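You operate a simulated robot arm through the tools that you are given. There is no shell and no other tool. Be economical: measure what you need, move in short steps, check, and stop when the job is done.

The job below is to be done with a simulated robot arm. You get a single attempt, and the scene is never put back.

TASK
Take the blue fuse labelled "15 A" from the top of the wooden work bench and leave it on the third silver rack shelf from the top. Take the brown spark plug and put it on top of the red rubber bung. Fetch the yellow regulator and set it on the grey large bearing. Put one of the brass thermostats from the top of the wooden work bench on top of the large white box. Fetch the clear bulb from the top of the white shelf and set it on the top of the maroon trainer side shelf. Shut the third cabinet drawer from the top. Fetch the blue tape roll and set it on top of the green wire spool. Press the maroon trainer start button three times. Do these in any order. Set down upright: clear bulb.

It is judged by the outcome, as a careful person would: the job done as asked, and still so three seconds after it is handed in. It fails if anything else is knocked over, pushed out of place, dropped, spilled or broken.

THE ROBOT
A 6-joint arm with a two-finger gripper on a trunk, on a base that drives. Base frame: it is fixed to the floor where the robot stands at the start and does not move with it; the origin is under the middle of the robot, x ahead of it, y to its left, z up. Readings come in cm, rad, newtons and seconds.
Its first joint turns from -2.897 to 2.897 rad. Places, roughly: blue fuse [75, 0, 75]; blue tape roll (6x6x3 cm) [-760, -90, 80]; brass thermostat [100, -75, 75]; brown spark plug (3x3x8 cm) [60, 10, 90]; clear bulb [100, -300, 100]; green wire spool (6x6x6 cm) [-740, -100, 80]; large bearing [-75, 175, 100]; large white box [100, -50, 100]; maroon trainer start button [-100, -140, 70]; red rubber bung (4x4x4 cm) [60, 60, 90]; third cabinet drawer [-110, 130, 70]; third silver rack shelf [80, 170, 60]; top of the maroon trainer side shelf (21x17 cm) [-98, -172, 88]; yellow regulator [75, -100, 100]. Payload 2.45 kg.
The TCP is the grasp point between the finger pads, 2 cm short of the fingertips. In the tool frame z runs along the fingers and y along their closing line. Largest opening 14 cm; the body of the gripper starts 16.8 cm behind the TCP.
Orientation is that of the tool frame in the base frame, as [roll, pitch, yaw] about the fixed x, y, z axes, in that order (R = Rz(yaw) Ry(pitch) Rx(roll)). With the fingers straight down and closing along the base's y, the tool's x points along the base's -x, its y along +y and its z along -z.

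THE INTERFACE
- The arm moves only by the tool apply_moves. Its arguments are lists of equal length, an entry for each row: "grip": the opening, from 0 (shut) to 1 (fully open); "travel": the shift along the tool's x, y, z in cm, a list of three; "dr": the turn, a rotation vector about the tool's x, y, z in rad, a list of three. In form: {"grip": [grip, ...], "travel": [[x, y, z], ...], "dr": [[rx, ry, rz], ...]}. A call has 1 to 12 rows; each row is the pose to reach, as a shift and turn from the pose commanded when the call began, along the tool's axes at that moment. Rows are played at 5 a second. More than 5 cm and 0.15 rad between two rows, or a gripper value outside its range, and nothing of the call is played. Where a pose cannot be reached the arm comes as near as it can. A force on the tool above 40 N (or 10 N above the force at the start of the call, whichever is more), or a blocked arm, ends the call early, and 0.2 s more pass. The fingers move at their own pace (about 4.5 cm/s each) and stop on an object; they squeeze with about 26 N. The grip force told is the motor's: it shows also when the fingers shut on nothing. Time passes only in rows, and 0.2 s behind the last, so rows that repeat a pose let the fingers close. It gives the time, the measured TCP pose, the force on the tool (base axes), the opening and the grip force at its end, in the units of the frame above (readings bear some noise), with the torque about the TCP (base axes, N m) and any sound that the robot's microphone picked up.
- Cameras (640 x 400 px; columns grow to the right, rows downward): "scene" is now at [-10, 14.99, 115.6]; the picture's right is [-0.27, -0.96, 0.00], its down [-0.19, 0.05, -0.98] and it looks along [0.94, -0.27, -0.19] (base axes); focal length 242 px, centre (320, 200). "wrist" rides on the gripper at [7.8, 1.1, -20.9] in the tool frame; the picture's right is [-0.14, 0.99, 0.00], its down [-0.92, -0.13, -0.37] and it looks along [-0.37, -0.05, 0.93] (tool axes); focal length 280 px, centre (320, 200). There is no depth. A picture from a camera that has moved, and an enlarged one, comes with that camera's place and axes in the base frame and with its lens.
- grab_frame(camera): a new picture of that camera. It takes no simulated time.
- roll_base(legs): drives the robot by 1 to 6 legs, each [ahead, left, turn to the left] in cm, cm and rad, along the robot's own axes; the way and the turn of a leg run together, so that a leg with both is an arc; at most 150 cm and 3.142 rad a leg. The arm and the cameras ride along, it lands a little off, and it stops where it bumps. It gives what a move gives.
- aim_head(pan, tilt): turns the head with the scene camera to pan (to the left, within 2.496 rad either way) and tilt (down, from -0.506 to 1.204), counted from straight ahead of the robot. It gives what a move gives.
- inspect(camera, box): a new picture of the part [left, top, right, bottom] of that camera's present view, enlarged. It takes no simulated time.
- sign_off(): hands the job in; it is judged then, once.

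Work in short steps. Places have to be worked out from the pictures, the camera data and where the tool is seen: move nearer, look again, correct. Check each grasp and each placing, and mend what went wrong. You have 207 turns and 192 pictures in all, those below and enlarged ones among them. Open the gripper and draw the arm clear of the work before you hand the job in, unless the task says otherwise; then end with one line.

The tools are called after "Emit:" as name(argument=value, ...) on one line, values as JSON. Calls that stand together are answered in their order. apply_moves: Moves the arm, as the interface text tells. Its arguments: {"type":"object","properties":{"grip":{"type":"array","items":{"type":"number"}},"travel":{"type":"array","items":{"type":"array","items":{"type":"number"}}},"dr":{"type":"array","items":{"type":"array","items":{"type":"number"}}}},"required":["grip","travel","dr"]} The other tools are called the same way: roll_base (legs) drives the base; aim_head (pan, tilt) turns the head that bears the scene camera; grab_frame (camera) takes a picture; inspect (camera, box) takes an enlarged picture of a part of a camera's view; sign_off () hands the job in.

At the start:

```text
time_s: 0.0
tool_pos: [44.58, -44.01, 118.37]
tool_rot: [3.141, 0.0, -3.141]
contact_force: [-0.3, 0.2, 0.4]
wrist_torque: [0.02, 0.01, -0.04]
finger_gap: 14.0
finger_force: 0.2
robot x, y, heading: [-0.07, 0.02, 0.003]
head pan, tilt: [-0.274, 0.195]
```

scene: 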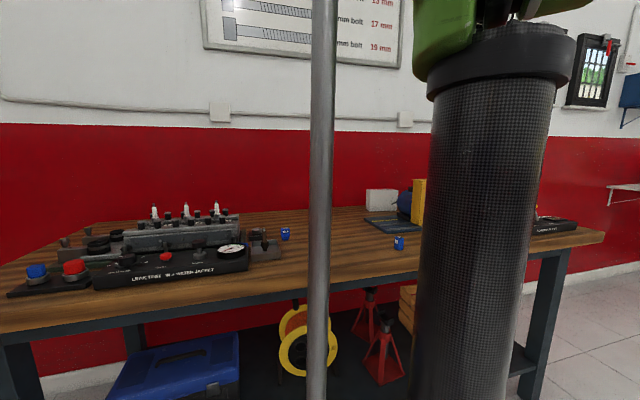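
wrist: 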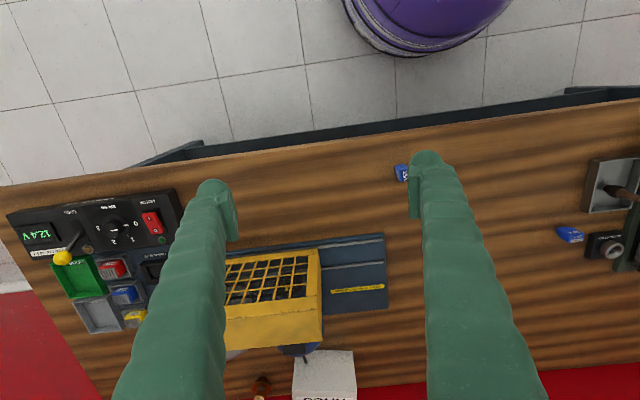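

The wrist view shows two blue fuses and the bench equipment. I look closer at the fuses to read the labels, and at the left side of the bench.

Emit:
inspect(camera="wrist", box=[380, 140, 640, 300])

Emit:
inspect(camera="wrist", box=[0, 180, 400, 400])

Emit:
inspect(camera="scene", box=[0, 190, 320, 310])

```text
2.46 times, centred on (510, 220) of wrist
camera zoom: at [36.85, -42.95, 139.32], right [0.14, 0.99, 0.0], down [0.92, -0.13, 0.37], along [0.37, -0.05, -0.93], focal length 690 px, centre (-148, 151)
```

zoom: 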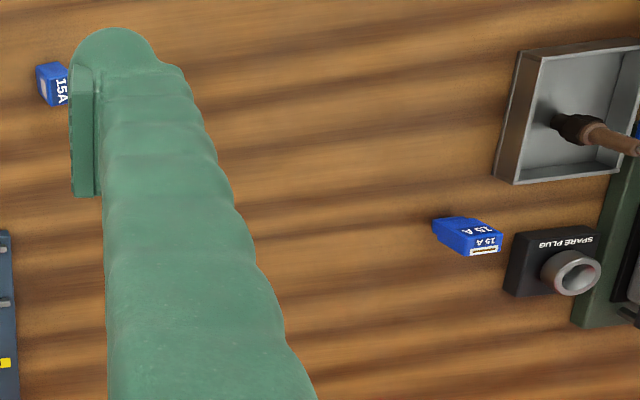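

```text
1.60 times, centred on (200, 290) of wrist
camera zoom: at [36.85, -42.95, 139.32], right [0.14, 0.99, 0.0], down [0.92, -0.13, 0.37], along [0.37, -0.05, -0.93], focal length 449 px, centre (512, 56)
```

zoom: 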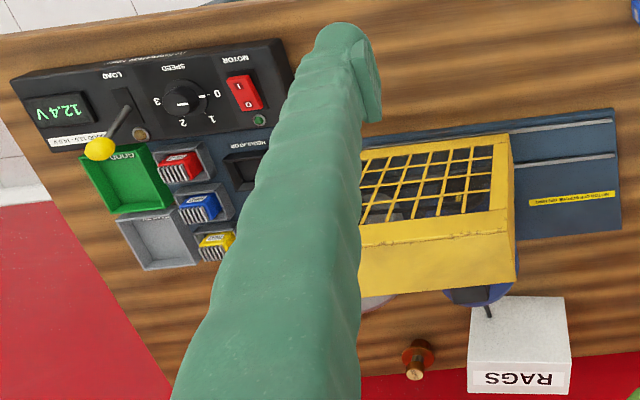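

```text
2.00 times, centred on (160, 250) of scene
camera zoom: at [-10.0, 14.99, 115.6], right [-0.27, -0.96, 0.0], down [-0.19, 0.05, -0.98], along [0.94, -0.27, -0.19], focal length 485 px, centre (640, 100)
```

zoom: 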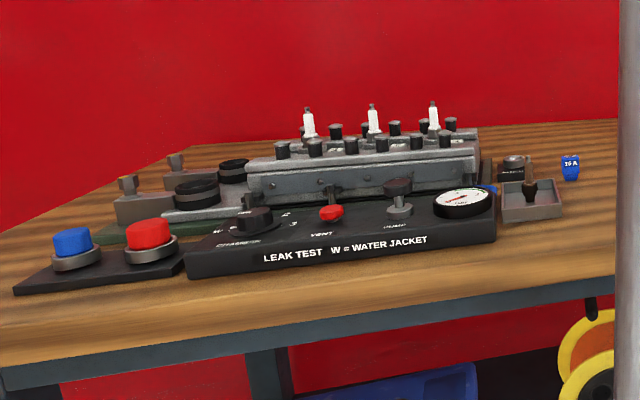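

Labels need a closer reading; I enlarge each fuse.

Emit:
inspect(camera="wrist", box=[385, 155, 425, 190])

Emit:
inspect(camera="wrist", box=[545, 215, 605, 255])

Emit:
inspect(camera="scene", box=[230, 210, 310, 260])

Emit:
inspect(camera="scene", box=[360, 180, 440, 260])

```text
11.43 times, centred on (405, 172) of wrist
camera zoom: at [36.85, -42.95, 139.32], right [0.14, 0.99, 0.0], down [0.92, -0.13, 0.37], along [0.37, -0.05, -0.93], focal length 3204 px, centre (-651, 514)
```

zoom: 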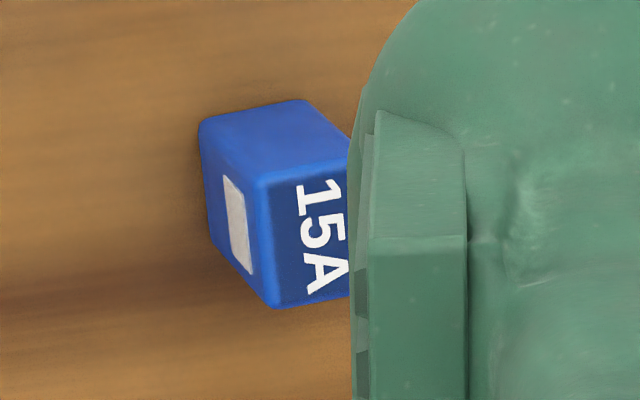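

```text
10.00 times, centred on (575, 235) of wrist
camera zoom: at [36.85, -42.95, 139.32], right [0.14, 0.99, 0.0], down [0.92, -0.13, 0.37], along [0.37, -0.05, -0.93], focal length 2804 px, centre (-2230, -150)
```

zoom: 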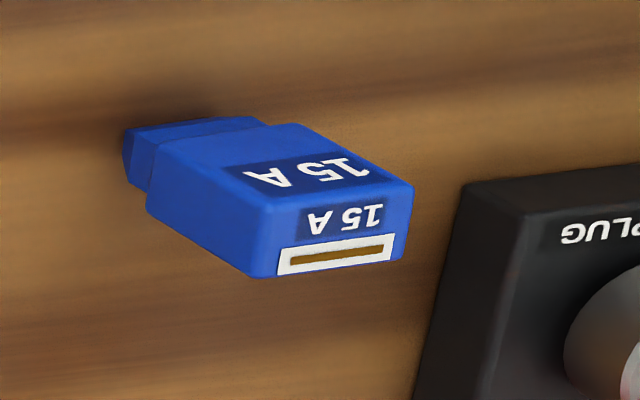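

```text
8.00 times, centred on (270, 235) of scene
camera zoom: at [-10.0, 14.99, 115.6], right [-0.27, -0.96, 0.0], down [-0.19, 0.05, -0.98], along [0.94, -0.27, -0.19], focal length 1939 px, centre (720, -80)
```

zoom: 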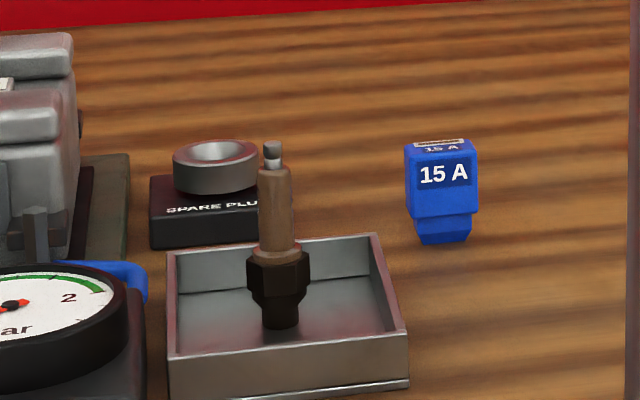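

```text
5.00 times, centred on (400, 220) of scene
camera zoom: at [-10.0, 14.99, 115.6], right [-0.27, -0.96, 0.0], down [-0.19, 0.05, -0.98], along [0.94, -0.27, -0.19], focal length 1212 px, centre (-80, 100)
```

zoom: 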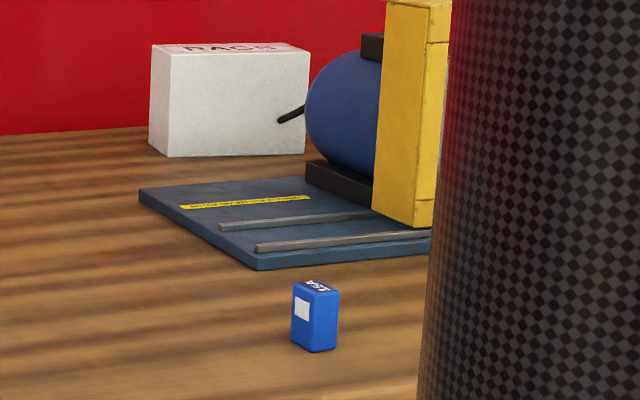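

The blade fuse labelled "15 A" stands on its blade at about (71, 4.5, 88); the other one reads "15A" and is a different block. I survey the room with the head.

Emit:
aim_head(pan=0.5, tilt=0.4)

Emit:
grab_frame(camera="scene")

Emit:
aim_head(pan=1.4, tilt=0.3)

Emit:
grab_frame(camera="scene")

Emit:
aim_head(pan=2.4, tilt=0.3)

Emit:
grab_frame(camera="scene")

Emit:
aim_head(pan=-2.4, tilt=0.3)

Emit:
grab_frame(camera="scene")

Emit:
aim_head(pan=-1.3, tilt=0.2)

Emit:
grab_frame(camera="scene")

```text
time_s: 1.1
tool_pos: [44.58, -44.11, 118.36]
tool_rot: [-3.14, 0.0, 3.14]
contact_force: [0.3, -0.8, 0.4]
wrist_torque: [-0.01, 0.02, -0.01]
finger_gap: 14.0
finger_force: 0.1
robot x, y, heading: [0.04, 0.11, 0.005]
head pan, tilt: [0.499, 0.4]
```

```text
182 pictures are left
camera scene: at [-10.83, 21.94, 113.7], right [0.48, -0.88, 0.0], down [-0.34, -0.19, -0.92], along [0.81, 0.44, -0.39], focal length 242 px, centre (320, 200)
```

scene: 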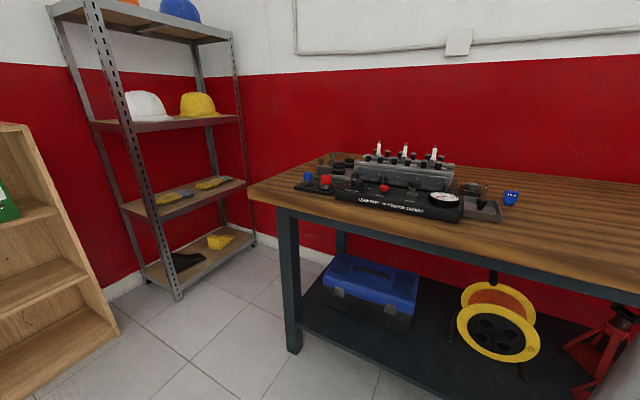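

```text
time_s: 2.3
tool_pos: [44.72, -44.02, 118.44]
tool_rot: [3.141, -0.001, -3.141]
contact_force: [-0.1, 0.3, -0.8]
wrist_torque: [-0.02, 0.0, -0.02]
finger_gap: 14.01
finger_force: 0.1
robot x, y, heading: [-0.42, -0.2, 0.002]
head pan, tilt: [1.4, 0.3]
```

```text
181 pictures are left
camera scene: at [-17.37, 26.71, 114.63], right [0.99, -0.17, 0.0], down [-0.05, -0.29, -0.96], along [0.16, 0.94, -0.3], focal length 242 px, centre (320, 200)
```

scene: 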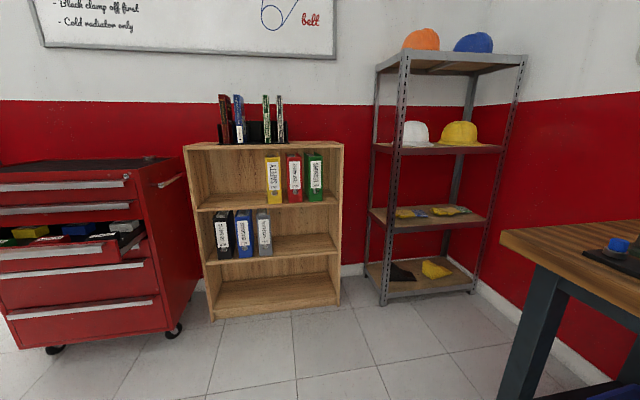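

```text
time_s: 3.6
tool_pos: [44.57, -43.87, 118.49]
tool_rot: [-3.141, -0.002, 3.14]
contact_force: [0.1, 1.0, -0.6]
wrist_torque: [0.05, -0.01, 0.04]
finger_gap: 14.0
finger_force: 0.1
robot x, y, heading: [-0.05, -0.15, 0.001]
head pan, tilt: [2.4, 0.3]
```

```text
180 pictures are left
camera scene: at [-25.85, 23.82, 114.63], right [0.68, 0.74, 0.0], down [0.22, -0.2, -0.96], along [-0.7, 0.65, -0.3], focal length 242 px, centre (320, 200)
```

scene: 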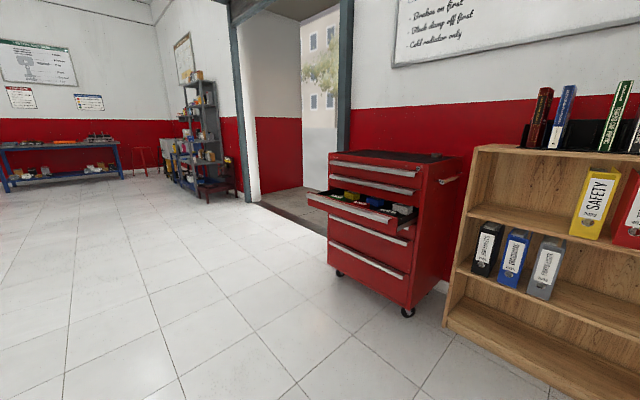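

```text
time_s: 7.4
tool_pos: [44.61, -44.0, 118.4]
tool_rot: [-3.141, 0.001, -3.141]
contact_force: [0.6, -0.5, 0.2]
wrist_torque: [-0.02, -0.01, 0.01]
finger_gap: 14.0
finger_force: 0.1
robot x, y, heading: [-0.12, 0.32, -0.002]
head pan, tilt: [-2.4, 0.3]
```

```text
179 pictures are left
camera scene: at [-25.85, 11.2, 114.63], right [-0.68, 0.74, 0.0], down [0.22, 0.2, -0.96], along [-0.7, -0.65, -0.3], focal length 242 px, centre (320, 200)
```

scene: 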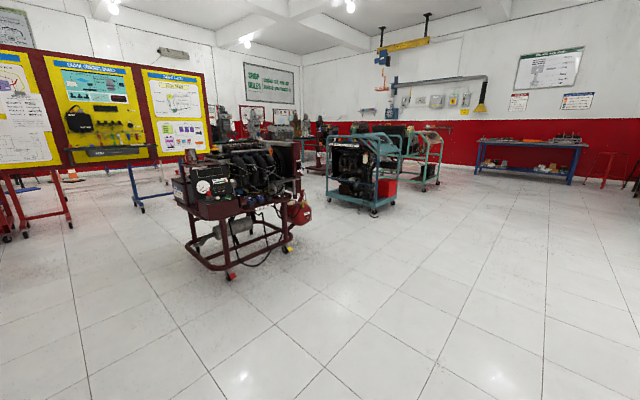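

```text
time_s: 8.7
tool_pos: [44.62, -43.93, 118.42]
tool_rot: [-3.141, -0.002, -3.141]
contact_force: [0.7, 0.8, 0.5]
wrist_torque: [-0.01, 0.0, 0.03]
finger_gap: 14.01
finger_force: 0.1
robot x, y, heading: [-0.29, -0.04, 0.002]
head pan, tilt: [-1.3, 0.201]
```

```text
178 pictures are left
camera scene: at [-16.48, 8.53, 115.55], right [-0.96, -0.27, 0.0], down [-0.05, 0.19, -0.98], along [0.26, -0.94, -0.2], focal length 242 px, centre (320, 200)
```

scene: 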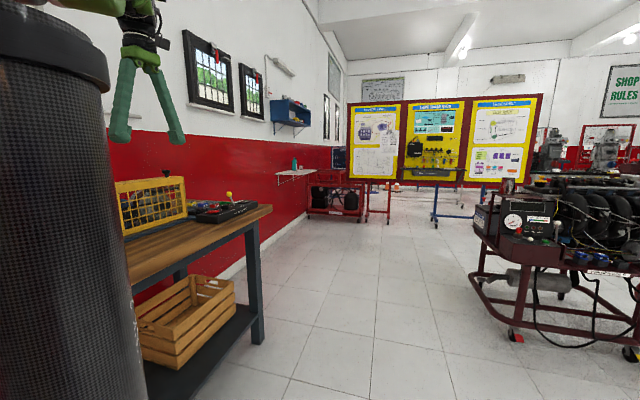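

Now the bench: I swing the arm over toward the spark plug/fuse area at the same height (everything on the bench is below ~105) and look.

Emit:
apply_moves(grip=[1, 1, 1, 1, 1, 1, 1, 1, 1, 1, 1, 1], travel=[[0, 4.5, 0], [0, 9, 0], [0, 13.5, 0], [0, 18, 0], [0, 22.5, 0], [0, 27, 0], [0, 31.5, 0], [0, 36, 0], [0, 40.5, 0], [0, 45, 0], [0, 49, 0], [0, 49, 0]], dr=[[0, 0, 0], [0, 0, 0], [0, 0, 0], [0, 0, 0], [0, 0, 0], [0, 0, 0], [0, 0, 0], [0, 0, 0], [0, 0, 0], [0, 0, 0], [0, 0, 0], [0, 0, 0]])

Emit:
grab_frame(camera="wrist")

Emit:
aim_head(pan=0.3, tilt=0.4)

Emit:
grab_frame(camera="scene")

```text
time_s: 11.3
tool_pos: [44.54, 4.9, 117.96]
tool_rot: [-3.141, -0.001, 3.142]
contact_force: [0.3, -1.3, 0.9]
wrist_torque: [0.0, -0.02, -0.02]
finger_gap: 13.99
finger_force: 0.1
robot x, y, heading: [0.03, -0.13, -0.001]
head pan, tilt: [-1.3, 0.201]
```

```text
177 pictures are left
camera wrist: at [36.67, 5.99, 139.01], right [0.14, 0.99, 0.0], down [0.92, -0.13, 0.37], along [0.37, -0.05, -0.93], focal length 280 px, centre (320, 200)
```

wrist: 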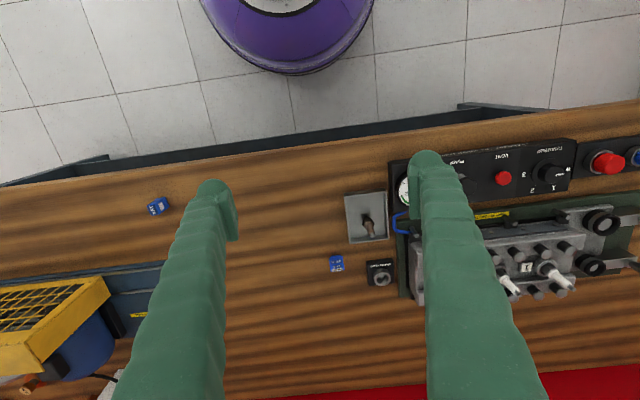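

```text
time_s: 13.0
tool_pos: [44.44, 4.78, 118.1]
tool_rot: [3.141, 0.0, -3.14]
contact_force: [0.3, 0.6, -0.1]
wrist_torque: [-0.01, 0.02, -0.02]
finger_gap: 13.99
finger_force: 0.1
robot x, y, heading: [-0.05, 0.32, 0.003]
head pan, tilt: [0.3, 0.4]
```

```text
176 pictures are left
camera scene: at [-10.12, 20.26, 113.7], right [0.3, -0.96, 0.0], down [-0.37, -0.11, -0.92], along [0.88, 0.27, -0.39], focal length 242 px, centre (320, 200)
```

scene: 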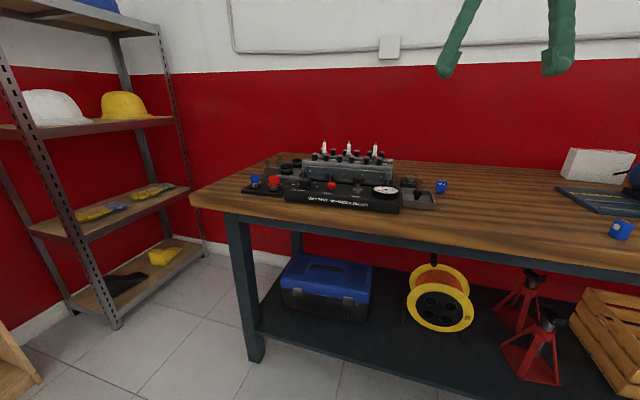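

Triangulating gives fuse at about (72, 4.9) and bench top ≈ 85.5. I zoom in on the plug, fuse and bungs.

Emit:
inspect(camera="wrist", box=[310, 170, 430, 290])

Emit:
inspect(camera="wrist", box=[540, 110, 640, 190])

Emit:
inspect(camera="scene", box=[235, 140, 455, 220])

```text
3.33 times, centred on (370, 230) of wrist
camera zoom: at [36.68, 5.96, 139.02], right [0.14, 0.99, 0.0], down [0.92, -0.13, 0.37], along [0.37, -0.05, -0.93], focal length 935 px, centre (153, 100)
```

zoom: 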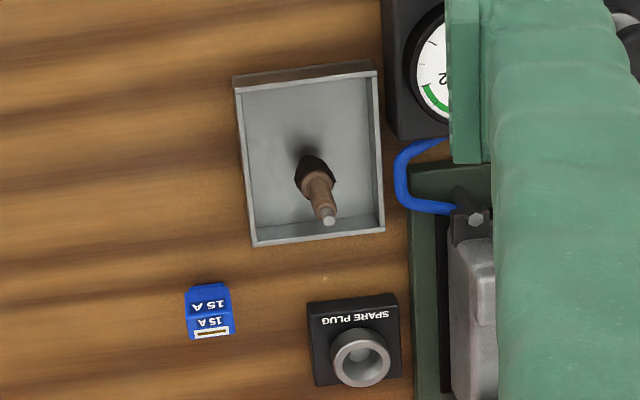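

```text
5.00 times, centred on (590, 150) of wrist
camera zoom: at [36.68, 5.96, 139.02], right [0.14, 0.99, 0.0], down [0.92, -0.13, 0.37], along [0.37, -0.05, -0.93], focal length 1402 px, centre (-1030, 450)
```

zoom: 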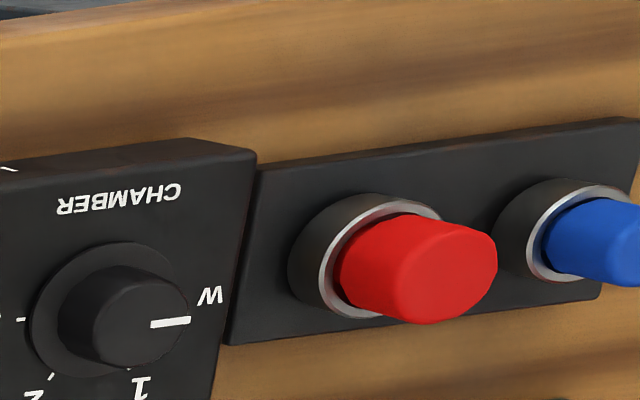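

```text
2.91 times, centred on (345, 180) of scene
camera zoom: at [-10.12, 20.26, 113.7], right [0.3, -0.96, 0.0], down [-0.37, -0.11, -0.92], along [0.88, 0.27, -0.39], focal length 705 px, centre (247, 258)
```

zoom: 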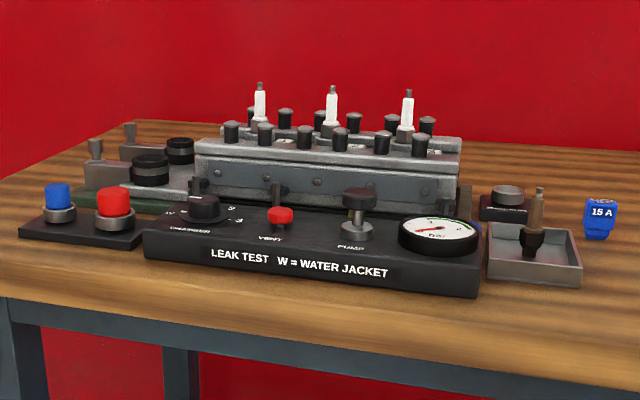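

Plug stands at about (62.7, 12.1), tip near z 94. I move over it partly lowered with a narrower opening and look.

Emit:
apply_moves(grip=[0.8, 0.6, 0.5, 0.45, 0.43, 0.43, 0.43], travel=[[-4.5, 1.8, 0], [-9, 3.6, 0], [-13.5, 5.4, 0], [-18.2, 7.2, 0], [-18.2, 7.2, 4.5], [-18.2, 7.2, 9], [-18.2, 7.2, 13]], dr=[[0, 0, 0], [0, 0, 0], [0, 0, 0], [0, 0, 0], [0, 0, 0], [0, 0, 0], [0, 0, 0]])

Emit:
grab_frame(camera="wrist")

Emit:
grab_frame(camera="scene")

```text
refused: row 4 steps farther than a row can; nothing moved
```

```text
172 pictures are left
camera wrist: at [36.68, 5.96, 139.02], right [0.14, 0.99, 0.0], down [0.92, -0.13, 0.37], along [0.37, -0.05, -0.93], focal length 280 px, centre (320, 200)
```

wrist: 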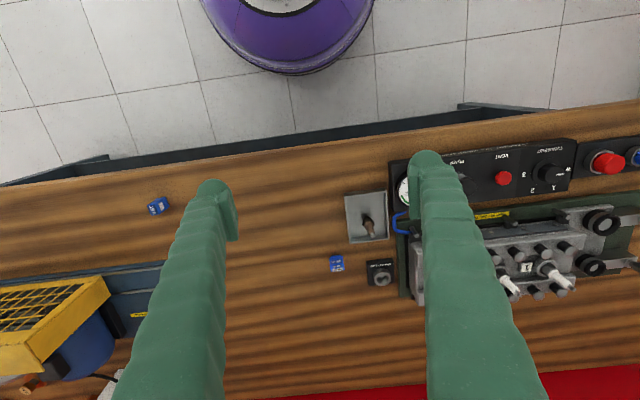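

```text
171 pictures are left
camera scene: at [-10.12, 20.26, 113.7], right [0.3, -0.96, 0.0], down [-0.37, -0.11, -0.92], along [0.88, 0.27, -0.39], focal length 242 px, centre (320, 200)
```

scene: 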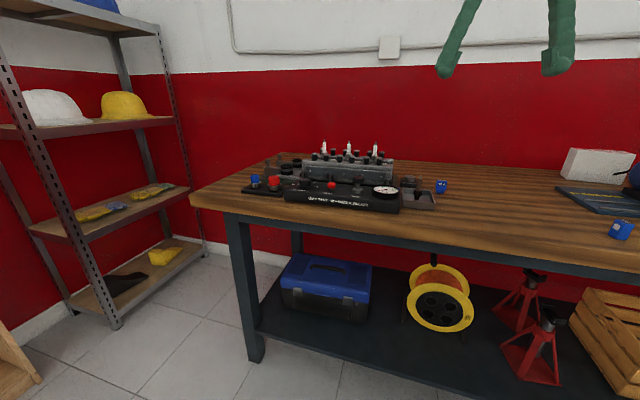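

The step was too long in row 4; I repeat it with smaller rows.

Emit:
apply_moves(grip=[0.8, 0.6, 0.5, 0.45, 0.43, 0.43, 0.43, 0.43], travel=[[-4, 1.5, 0], [-8, 3, 0], [-12, 4.5, 0], [-16, 6, 0], [-18.2, 7.2, 1], [-18.2, 7.2, 5.5], [-18.2, 7.2, 9], [-18.2, 7.2, 13]], dr=[[0, 0, 0], [0, 0, 0], [0, 0, 0], [0, 0, 0], [0, 0, 0], [0, 0, 0], [0, 0, 0], [0, 0, 0]])

Emit:
grab_frame(camera="wrist")

Emit:
inspect(camera="scene", box=[340, 120, 460, 220])

```text
time_s: 14.8
tool_pos: [62.88, 12.19, 105.42]
tool_rot: [-3.14, 0.0, -3.141]
contact_force: [0.0, -1.2, 0.9]
wrist_torque: [0.02, -0.01, 0.01]
finger_gap: 6.02
finger_force: 0.1
robot x, y, heading: [0.03, -0.07, 0.002]
head pan, tilt: [0.3, 0.4]
```

```text
170 pictures are left
camera wrist: at [55.04, 13.23, 126.29], right [0.14, 0.99, 0.0], down [0.92, -0.13, 0.37], along [0.37, -0.05, -0.93], focal length 280 px, centre (320, 200)
```

wrist: 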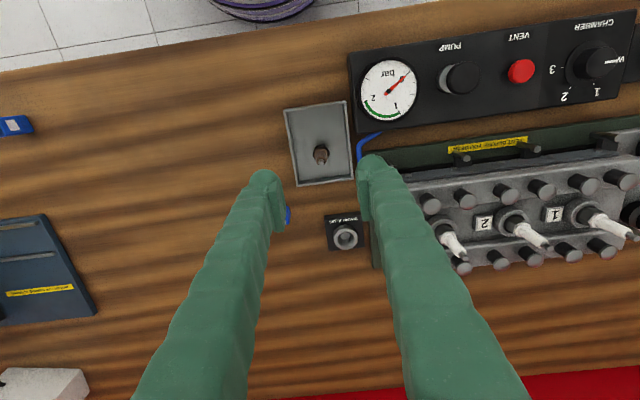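

```text
4.00 times, centred on (400, 170) of scene
camera zoom: at [-10.11, 20.27, 113.7], right [0.3, -0.96, 0.0], down [-0.37, -0.12, -0.92], along [0.88, 0.27, -0.39], focal length 970 px, centre (0, 320)
```

zoom: 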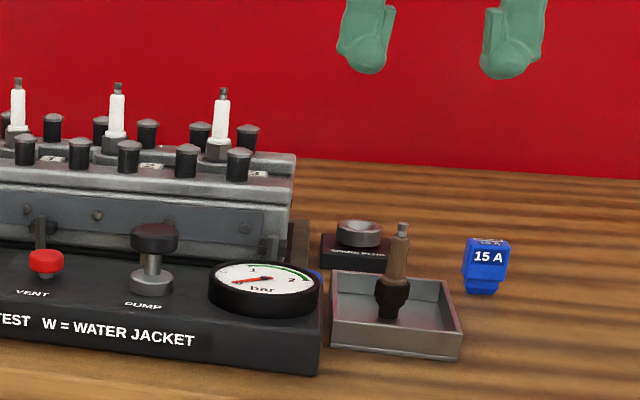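

Aligned (plug at 62.6, 12.4). I lower to TCP z≈92 with 5 cm opening and close on the plug's upper body.

Emit:
apply_moves(grip=[0.36, 0.36, 0.36, 0.36, 0.36, 0, 0, 0, 0], travel=[[0.2, 0.1, 4], [0.2, 0.1, 8], [0.2, 0.1, 11], [0.2, 0.1, 13.3], [0.2, 0.1, 13.3], [0.2, 0.1, 13.3], [0.2, 0.1, 13.3], [0.2, 0.1, 13.3], [0.2, 0.1, 13.3]], dr=[[0, 0, 0], [0, 0, 0], [0, 0, 0], [0, 0, 0], [0, 0, 0], [0, 0, 0], [0, 0, 0], [0, 0, 0], [0, 0, 0]])

Emit:
inspect(camera="scene", box=[340, 120, 460, 220])

```text
time_s: 16.8
tool_pos: [62.72, 12.27, 92.23]
tool_rot: [3.141, 0.0, -3.141]
contact_force: [0.2, 0.7, 0.1]
wrist_torque: [-0.03, -0.04, -0.02]
finger_gap: 1.16
finger_force: 26.0
robot x, y, heading: [-0.32, -0.04, -0.005]
head pan, tilt: [0.3, 0.4]
```

```text
4.00 times, centred on (400, 170) of scene
camera zoom: at [-10.11, 20.27, 113.7], right [0.3, -0.96, 0.0], down [-0.37, -0.12, -0.92], along [0.88, 0.27, -0.39], focal length 970 px, centre (0, 320)
```

zoom: 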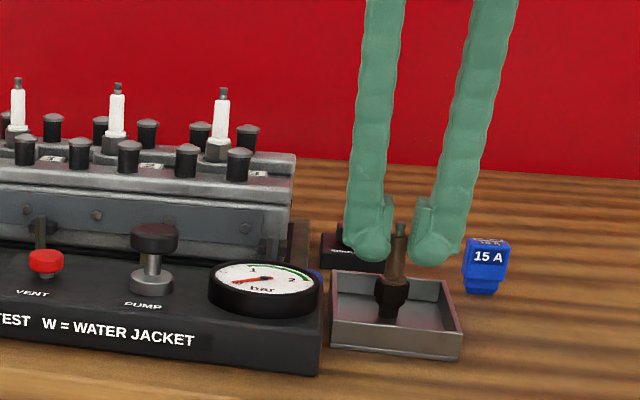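

Grasped (gap 1.16 cm). Lift 18 cm and carry toward the bung at ~(56.7, 56.3).

Emit:
apply_moves(grip=[0, 0, 0, 0, 0], travel=[[0, 0, -2], [0, 0, -6], [0, 0, -10], [0, 0, -14], [0, 0, -18]], dr=[[0, 0, 0], [0, 0, 0], [0, 0, 0], [0, 0, 0], [0, 0, 0]])

Emit:
apply_moves(grip=[0, 0, 0, 0, 0, 0, 0, 0, 0, 0, 0, 0], travel=[[0.6, 4, 0], [1.2, 8, 0], [1.8, 12, 0], [2.4, 16, 0], [3, 20, 0], [3.6, 24, 0], [4.2, 28, 0], [4.8, 32, 0], [5.4, 36, 0], [5.8, 40, 0], [6, 42, 0], [6, 42, 0]], dr=[[0, 0, 0], [0, 0, 0], [0, 0, 0], [0, 0, 0], [0, 0, 0], [0, 0, 0], [0, 0, 0], [0, 0, 0], [0, 0, 0], [0, 0, 0], [0, 0, 0], [0, 0, 0]])

Emit:
grab_frame(camera="wrist")

Emit:
inspect(camera="scene", box=[220, 80, 360, 220])

```text
time_s: 18.0
tool_pos: [62.59, 12.31, 109.89]
tool_rot: [3.141, -0.001, 3.141]
contact_force: [0.3, 0.4, -0.7]
wrist_torque: [-0.04, 0.01, 0.0]
finger_gap: 1.16
finger_force: 26.5
robot x, y, heading: [0.02, 0.17, 0.002]
head pan, tilt: [0.3, 0.4]
```

```text
time_s: 20.6
tool_pos: [56.97, 54.29, 109.76]
tool_rot: [3.141, 0.0, 3.141]
contact_force: [0.0, -0.1, -1.0]
wrist_torque: [-0.04, -0.02, -0.02]
finger_gap: 1.17
finger_force: 25.8
robot x, y, heading: [-0.39, 0.03, -0.001]
head pan, tilt: [0.3, 0.4]
```

```text
167 pictures are left
camera wrist: at [49.23, 55.35, 130.75], right [0.14, 0.99, 0.0], down [0.92, -0.13, 0.37], along [0.37, -0.05, -0.93], focal length 280 px, centre (320, 200)
```

wrist: 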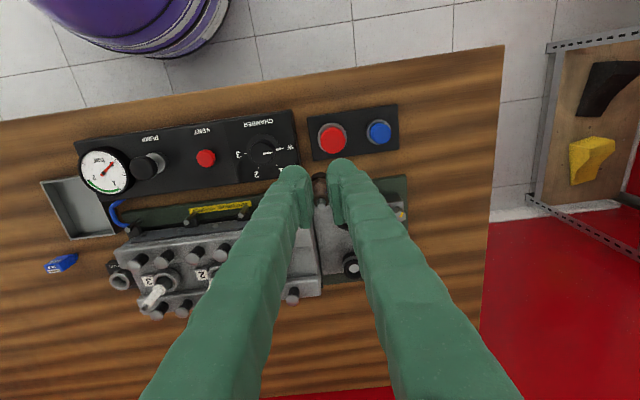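

```text
2.86 times, centred on (290, 150) of scene
camera zoom: at [-10.12, 20.28, 113.7], right [0.3, -0.96, 0.0], down [-0.37, -0.12, -0.92], along [0.88, 0.27, -0.39], focal length 693 px, centre (406, 343)
```

zoom: 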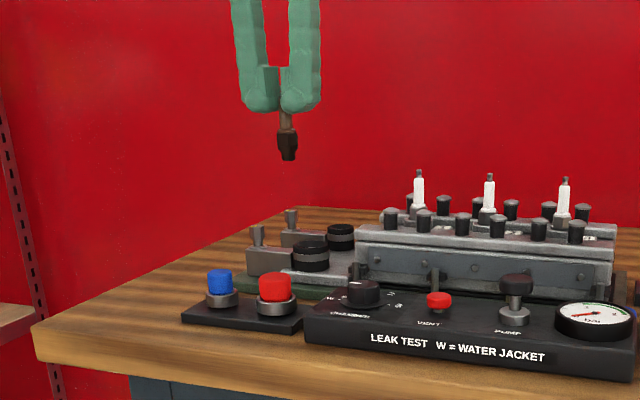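

Bung top at ≈(56.4, 56.2, 90); plug bottom is ~6.5 below the TCP. I align and descend to just above.

Emit:
apply_moves(grip=[0, 0, 0, 0, 0], travel=[[0.5, 1.9, 0], [0.5, 1.9, 4], [0.5, 1.9, 8], [0.5, 1.9, 11], [0.5, 1.9, 11]], dr=[[0, 0, 0], [0, 0, 0], [0, 0, 0], [0, 0, 0], [0, 0, 0]])

Emit:
inspect(camera="wrist", box=[240, 60, 420, 220])

Emit:
inspect(camera="scene", box=[230, 110, 310, 210])

```text
time_s: 21.8
tool_pos: [56.27, 56.25, 98.96]
tool_rot: [-3.14, -0.002, 3.141]
contact_force: [-0.2, 0.0, -1.6]
wrist_torque: [-0.01, -0.04, 0.06]
finger_gap: 1.18
finger_force: 26.0
robot x, y, heading: [-0.18, -0.08, 0.001]
head pan, tilt: [0.3, 0.4]
```

```text
2.50 times, centred on (330, 140) of wrist
camera zoom: at [48.47, 57.31, 119.86], right [0.14, 0.99, 0.0], down [0.92, -0.13, 0.37], along [0.37, -0.05, -0.93], focal length 701 px, centre (295, 350)
```

zoom: 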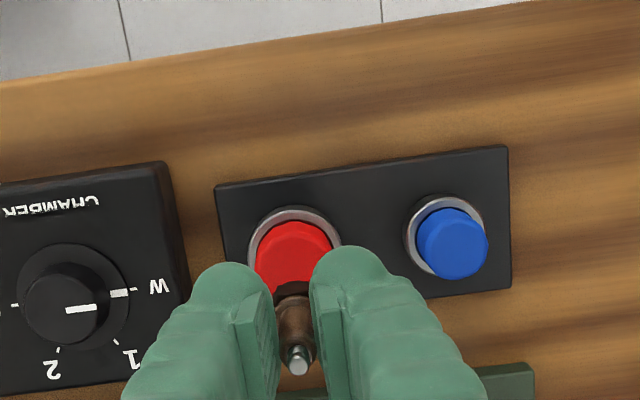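

```text
4.00 times, centred on (270, 160) of scene
camera zoom: at [-10.11, 20.28, 113.7], right [0.3, -0.96, 0.0], down [-0.37, -0.12, -0.92], along [0.88, 0.27, -0.39], focal length 970 px, centre (520, 360)
```

zoom: 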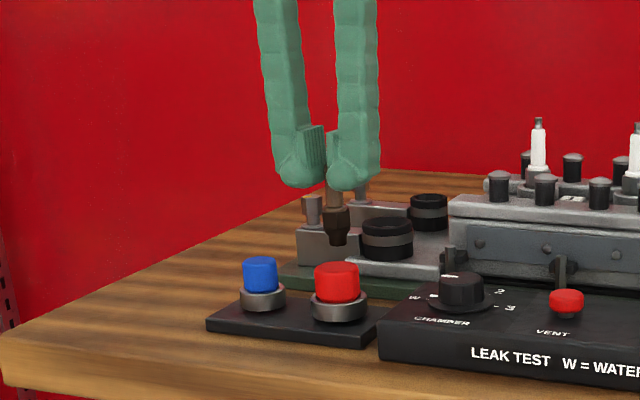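

Aligned; the gap to the bung is ~2 cm. I lower slowly until contact.

Emit:
apply_moves(grip=[0, 0, 0, 0, 0], travel=[[0, 0, 0.7], [0, 0, 1.2], [0, 0, 1.5], [0, 0, 1.75], [0, 0, 1.75]], dr=[[0, 0, 0], [0, 0, 0], [0, 0, 0], [0, 0, 0], [0, 0, 0]])

Emit:
inspect(camera="scene", box=[250, 130, 310, 205])

```text
time_s: 23.0
tool_pos: [56.08, 56.18, 97.26]
tool_rot: [-3.141, 0.0, 3.139]
contact_force: [-0.8, 0.1, 0.1]
wrist_torque: [0.02, -0.01, 0.01]
finger_gap: 1.16
finger_force: 25.9
robot x, y, heading: [-0.09, 0.11, 0.001]
head pan, tilt: [0.3, 0.4]
```

```text
5.33 times, centred on (280, 168) of scene
camera zoom: at [-10.11, 20.28, 113.7], right [0.3, -0.96, 0.0], down [-0.37, -0.12, -0.92], along [0.88, 0.27, -0.39], focal length 1293 px, centre (533, 373)
```

zoom: 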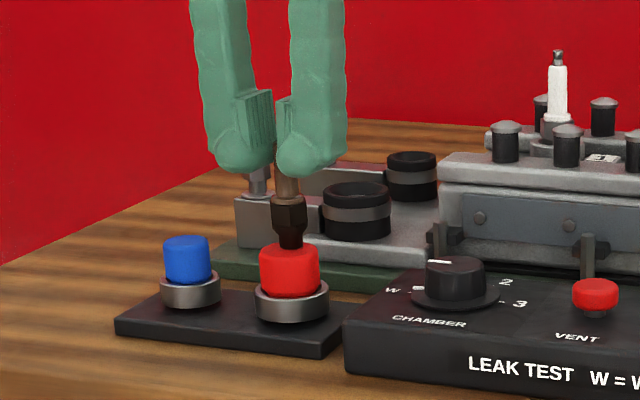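

Nearly touching; small steps further until a force shows.

Emit:
apply_moves(grip=[0, 0, 0], travel=[[0, 0, 0.15], [0, 0, 0.3], [0, 0, 0.4]], dr=[[0, 0, 0], [0, 0, 0], [0, 0, 0]])

Emit:
inspect(camera="scene", box=[250, 130, 310, 205])

```text
time_s: 23.8
tool_pos: [56.03, 56.13, 96.86]
tool_rot: [3.14, -0.002, -3.141]
contact_force: [-0.3, 0.1, 18.4]
wrist_torque: [0.02, -0.02, -0.01]
finger_gap: 1.18
finger_force: 26.6
robot x, y, heading: [-0.01, -0.11, 0.001]
head pan, tilt: [0.3, 0.4]
```

```text
5.33 times, centred on (280, 168) of scene
camera zoom: at [-10.16, 20.24, 113.7], right [0.3, -0.96, 0.0], down [-0.37, -0.11, -0.92], along [0.88, 0.27, -0.39], focal length 1293 px, centre (533, 373)
```

zoom: 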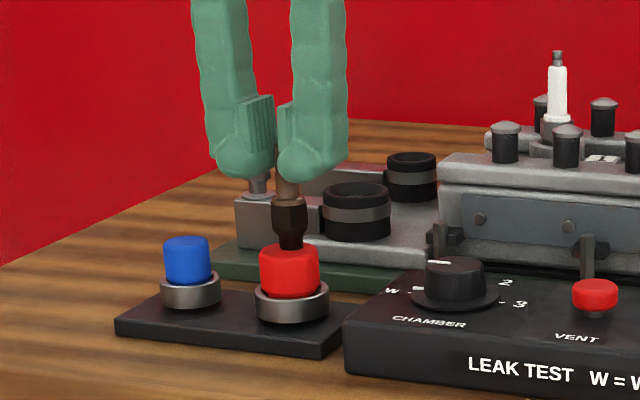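

Contact made. I relieve the press a bit, open and rise.

Emit:
apply_moves(grip=[0, 0.25, 0.25, 0.25, 0.25, 0.25, 0.25, 0.25], travel=[[0, 0, -0.2], [0, 0, -0.2], [0, 0, -0.2], [0, 0, -2], [0, 0, -6], [0, 0, -10], [0, 0, -14], [0, 0, -18]], dr=[[0, 0, 0], [0, 0, 0], [0, 0, 0], [0, 0, 0], [0, 0, 0], [0, 0, 0], [0, 0, 0], [0, 0, 0]])

Emit:
inspect(camera="scene", box=[250, 130, 310, 205])

Emit:
inspect(camera="wrist", box=[240, 60, 420, 220])

```text
time_s: 25.6
tool_pos: [56.28, 56.23, 114.91]
tool_rot: [3.141, 0.0, 3.141]
contact_force: [-0.3, 0.7, 0.4]
wrist_torque: [-0.01, 0.0, 0.0]
finger_gap: 3.48
finger_force: 0.0
robot x, y, heading: [0.09, 0.15, 0.002]
head pan, tilt: [0.3, 0.4]
```

```text
5.33 times, centred on (280, 168) of scene
camera zoom: at [-10.11, 20.28, 113.7], right [0.3, -0.96, 0.0], down [-0.37, -0.12, -0.92], along [0.88, 0.27, -0.39], focal length 1293 px, centre (533, 373)
```

zoom: 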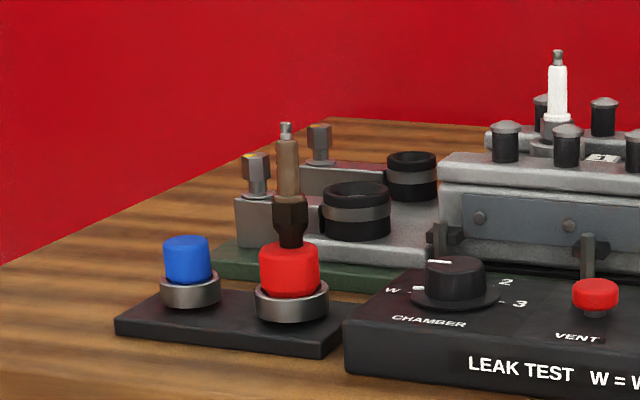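

```text
2.50 times, centred on (330, 140) of wrist
camera zoom: at [48.38, 57.34, 135.79], right [0.14, 0.99, 0.0], down [0.92, -0.13, 0.37], along [0.37, -0.05, -0.93], focal length 701 px, centre (295, 350)
```

zoom: 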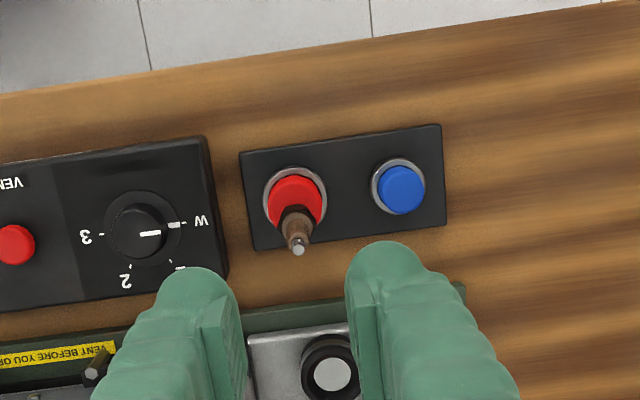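

The plug stands on the bung. Now back over to the fuse, at safe height.

Emit:
apply_moves(grip=[0.25, 0.25, 0.25, 0.25, 0.25, 0.25, 0.25, 0.25, 0.25, 0.25, 0.25, 0.3], travel=[[0, -4.4, 0], [0, -8.8, 0], [0, -13.2, 0], [0, -17.6, 0], [0, -22, 0], [0, -26.4, 0], [0, -30.8, 0], [0, -35.2, 0], [0, -39.6, 0], [0, -44, 0], [0, -48, 0], [0, -51.4, 0]], dr=[[0, 0, 0], [0, 0, 0], [0, 0, 0], [0, 0, 0], [0, 0, 0], [0, 0, 0], [0, 0, 0], [0, 0, 0], [0, 0, 0], [0, 0, 0], [0, 0, 0], [0, 0, 0]])

Emit:
apply_moves(grip=[0.31, 0.31, 0.31, 0.31, 0.31, 0.31, 0.31], travel=[[-1, 0, 2], [-2, 0, 4], [-3, 0, 6], [-4, 0, 8], [-5, 0, 10], [-6, 0, 13], [-7, 0, 16]], dr=[[0, -0.13, 0], [0, -0.26, 0], [0, -0.39, 0], [0, -0.52, 0], [0, -0.65, 0], [0, -0.785, 0], [0, -0.785, 0]])

Emit:
grab_frame(camera="wrist")

Emit:
inspect(camera="scene", box=[370, 80, 470, 220])

```text
time_s: 28.2
tool_pos: [56.3, 4.76, 115.08]
tool_rot: [-3.141, 0.001, -3.142]
contact_force: [0.4, 0.4, -0.2]
wrist_torque: [0.01, -0.05, 0.02]
finger_gap: 4.19
finger_force: 0.1
robot x, y, heading: [0.23, 0.12, -0.002]
head pan, tilt: [0.3, 0.4]
```

```text
time_s: 29.8
tool_pos: [63.14, 4.61, 99.02]
tool_rot: [-3.141, 0.788, 3.141]
contact_force: [0.0, 0.0, 0.0]
wrist_torque: [0.05, -0.02, -0.01]
finger_gap: 4.37
finger_force: 0.0
robot x, y, heading: [0.05, -0.26, 0.001]
head pan, tilt: [0.3, 0.4]
```

```text
159 pictures are left
camera wrist: at [42.78, 5.7, 108.27], right [0.1, 0.99, 0.1], down [0.39, -0.13, 0.91], along [0.92, -0.05, -0.4], focal length 280 px, centre (320, 200)
```

wrist: 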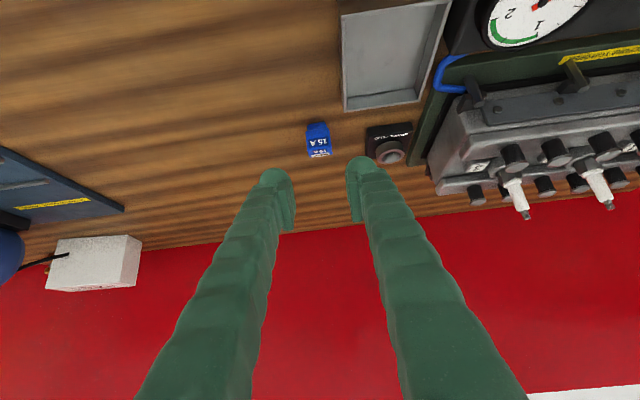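

```text
2.86 times, centred on (420, 150) of scene
camera zoom: at [-10.13, 20.26, 113.7], right [0.3, -0.96, 0.0], down [-0.37, -0.12, -0.92], along [0.88, 0.27, -0.39], focal length 693 px, centre (34, 343)
```

zoom: 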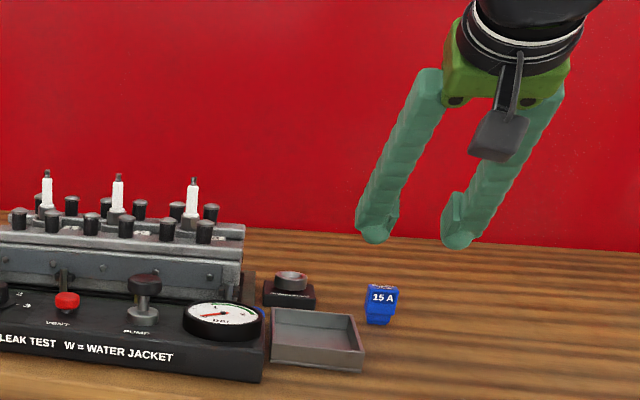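

Fuse measured at ≈(71.4, 4.7), in line with the fingers. I advance along the tool axis to just short of it and check.

Emit:
apply_moves(grip=[0.35, 0.35, 0.35, 0.35], travel=[[1.2, 0, 3], [1.2, 0, 6], [1.2, 0, 9], [1.2, 0, 10.5]], dr=[[0, 0, 0], [0, 0, 0], [0, 0, 0], [0, 0, 0]])

Emit:
inspect(camera="wrist", box=[240, 80, 400, 240])

Emit:
inspect(camera="scene", box=[400, 140, 470, 220])

```text
time_s: 30.8
tool_pos: [69.47, 4.64, 90.5]
tool_rot: [-3.141, 0.786, -3.141]
contact_force: [-0.1, 0.8, -0.1]
wrist_torque: [-0.02, -0.02, 0.04]
finger_gap: 4.9
finger_force: 0.0
robot x, y, heading: [-0.32, -0.02, -0.002]
head pan, tilt: [0.3, 0.4]
```

```text
2.50 times, centred on (320, 160) of wrist
camera zoom: at [49.21, 5.68, 99.76], right [0.1, 0.99, 0.1], down [0.39, -0.13, 0.91], along [0.92, -0.05, -0.4], focal length 701 px, centre (320, 300)
```

zoom: 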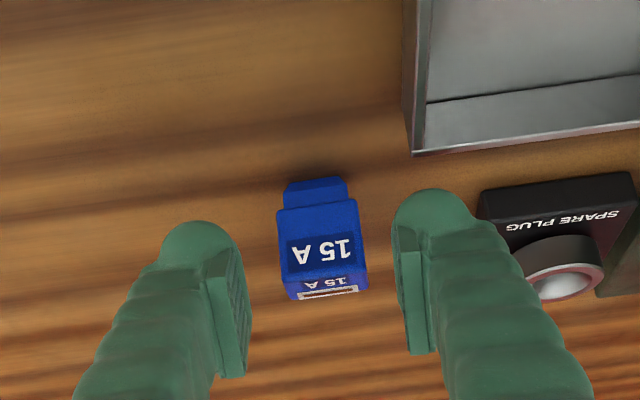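

```text
5.00 times, centred on (435, 180) of scene
camera zoom: at [-10.13, 20.26, 113.7], right [0.3, -0.96, 0.0], down [-0.37, -0.12, -0.92], along [0.88, 0.27, -0.39], focal length 1212 px, centre (-255, 300)
```

zoom: 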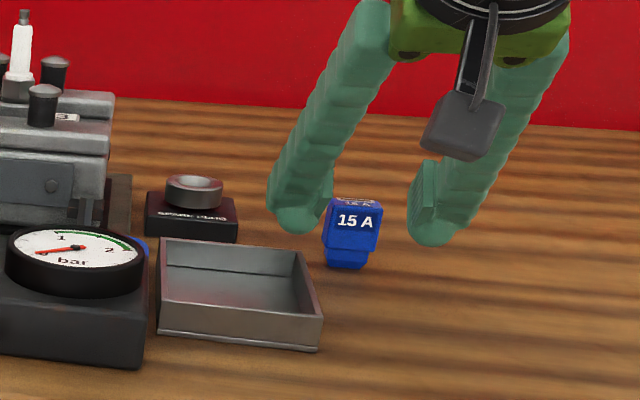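

The fuse is between the fingers. Advance 2.6 cm and close.

Emit:
apply_moves(grip=[0.35, 0.35, 0.35, 0, 0, 0, 0], travel=[[0, 0, 1.3], [0, 0, 2.5], [0, 0, 2.5], [0, 0, 2.5], [0, 0, 2.5], [0, 0, 2.5], [0, 0, 2.5]], dr=[[0, 0, 0], [0, 0, 0], [0, 0, 0], [0, 0, 0], [0, 0, 0], [0, 0, 0], [0, 0, 0]])

Emit:
inspect(camera="scene", box=[400, 140, 470, 220])

```text
time_s: 32.4
tool_pos: [71.39, 4.8, 88.72]
tool_rot: [-3.142, 0.786, -3.142]
contact_force: [0.5, 0.0, -0.8]
wrist_torque: [0.03, 0.02, 0.01]
finger_gap: 2.74
finger_force: 25.9
robot x, y, heading: [0.13, -0.25, -0.0]
head pan, tilt: [0.3, 0.4]
```

```text
5.00 times, centred on (435, 180) of scene
camera zoom: at [-10.12, 20.26, 113.7], right [0.3, -0.96, 0.0], down [-0.37, -0.12, -0.92], along [0.88, 0.27, -0.39], focal length 1212 px, centre (-255, 300)
```

zoom: 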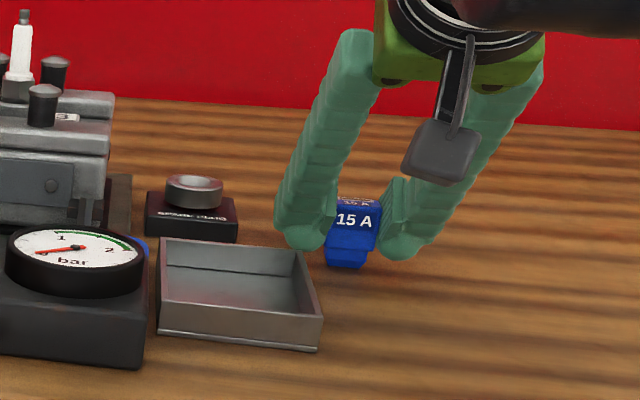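

Grasped (gap 2.74 cm). Lift up and retract for driving; then roll left toward the rack.

Emit:
apply_moves(grip=[0, 0, 0, 0, 0, 0, 0, 0, 0, 0, 0, 0], travel=[[-1.4, 0, -1.4], [-4.2, 0, -4.2], [-7, 0, -7], [-9.9, 0, -9.9], [-12.7, 0, -12.7], [-15.5, 0, -15.5], [-17, 0, -17], [-13.5, 0, -20.5], [-10, 0, -24], [-6.5, 0, -27.5], [-3, 0, -31], [0, 0, -34]], dr=[[0, 0, 0], [0, 0, 0], [0, 0, 0], [0, 0, 0], [0, 0, 0], [0, 0, 0], [0, 0, 0], [0, 0, 0], [0, 0, 0], [0, 0, 0], [0, 0, 0], [0, 0, 0]])

Emit:
roll_base(legs=[[0, 100, 0]])

Emit:
aim_head(pan=1.0, tilt=0.5)

Emit:
grab_frame(camera="scene")

```text
time_s: 35.0
tool_pos: [47.66, 4.78, 113.17]
tool_rot: [3.141, 0.786, -3.141]
contact_force: [-0.2, 0.6, -0.4]
wrist_torque: [0.0, 0.04, -0.01]
finger_gap: 2.77
finger_force: 26.5
robot x, y, heading: [-0.19, 0.17, -0.004]
head pan, tilt: [0.3, 0.4]
```

```text
time_s: 40.1
tool_pos: [47.77, 102.64, 113.12]
tool_rot: [-3.142, 0.786, 3.14]
contact_force: [0.0, 0.7, 0.4]
wrist_torque: [0.0, 0.01, -0.02]
finger_gap: 2.76
finger_force: 26.0
robot x, y, heading: [-0.36, 98.08, -0.0]
head pan, tilt: [0.3, 0.4]
```

```text
time_s: 41.1
tool_pos: [47.68, 102.63, 112.98]
tool_rot: [3.141, 0.785, 3.141]
contact_force: [0.1, 0.6, 0.0]
wrist_torque: [-0.01, 0.01, 0.01]
finger_gap: 2.77
finger_force: 26.1
robot x, y, heading: [-0.33, 97.46, 0.005]
head pan, tilt: [1.0, 0.499]
```

```text
154 pictures are left
camera scene: at [-14.05, 123.05, 112.78], right [0.84, -0.54, 0.0], down [-0.26, -0.4, -0.88], along [0.48, 0.74, -0.48], focal length 242 px, centre (320, 200)
```

scene: 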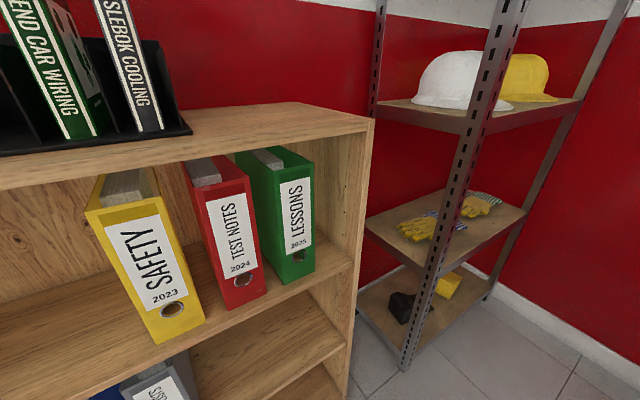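

Rack is clear at the front of shelf 3 (gloves further in). Drive ahead 30 and turn to face it.

Emit:
roll_base(legs=[[30, 1, 0], [0, 0, 0.98]])

Emit:
aim_head(pan=0.0, tilt=0.5)

Emit:
grab_frame(camera="scene")

Emit:
grab_frame(camera="wrist")

```text
time_s: 45.7
tool_pos: [52.52, 141.2, 112.98]
tool_rot: [3.141, 0.786, -2.151]
contact_force: [-0.5, 0.0, -0.4]
wrist_torque: [0.03, 0.0, 0.0]
finger_gap: 2.76
finger_force: 26.1
robot x, y, heading: [30.3, 98.97, 0.992]
head pan, tilt: [1.0, 0.499]
```

```text
time_s: 47.0
tool_pos: [52.53, 141.43, 113.1]
tool_rot: [3.141, 0.784, -2.153]
contact_force: [-0.5, -0.2, 0.5]
wrist_torque: [-0.03, 0.03, 0.0]
finger_gap: 2.79
finger_force: 25.6
robot x, y, heading: [29.88, 99.12, 0.988]
head pan, tilt: [0.0, 0.499]
```

```text
153 pictures are left
camera scene: at [10.32, 100.15, 112.78], right [0.84, -0.55, 0.0], down [-0.26, -0.4, -0.88], along [0.48, 0.73, -0.48], focal length 242 px, centre (320, 200)
```

scene: 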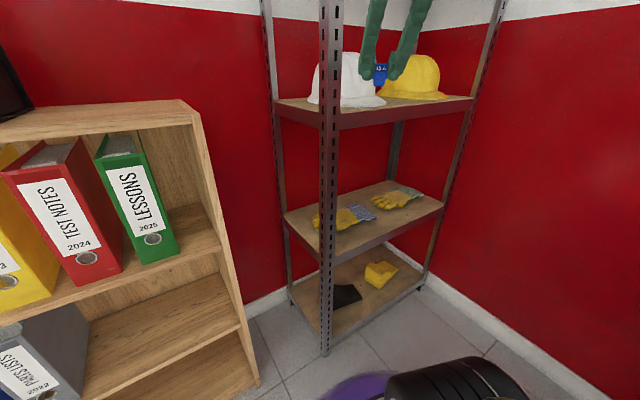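

```text
152 pictures are left
camera wrist: at [40.46, 124.96, 122.35], right [-0.77, 0.62, 0.1], down [0.32, 0.26, 0.91], along [0.54, 0.74, -0.4], focal length 280 px, centre (320, 200)
```

wrist: 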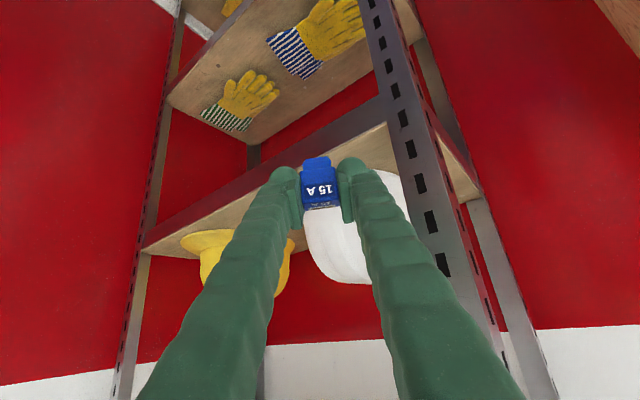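

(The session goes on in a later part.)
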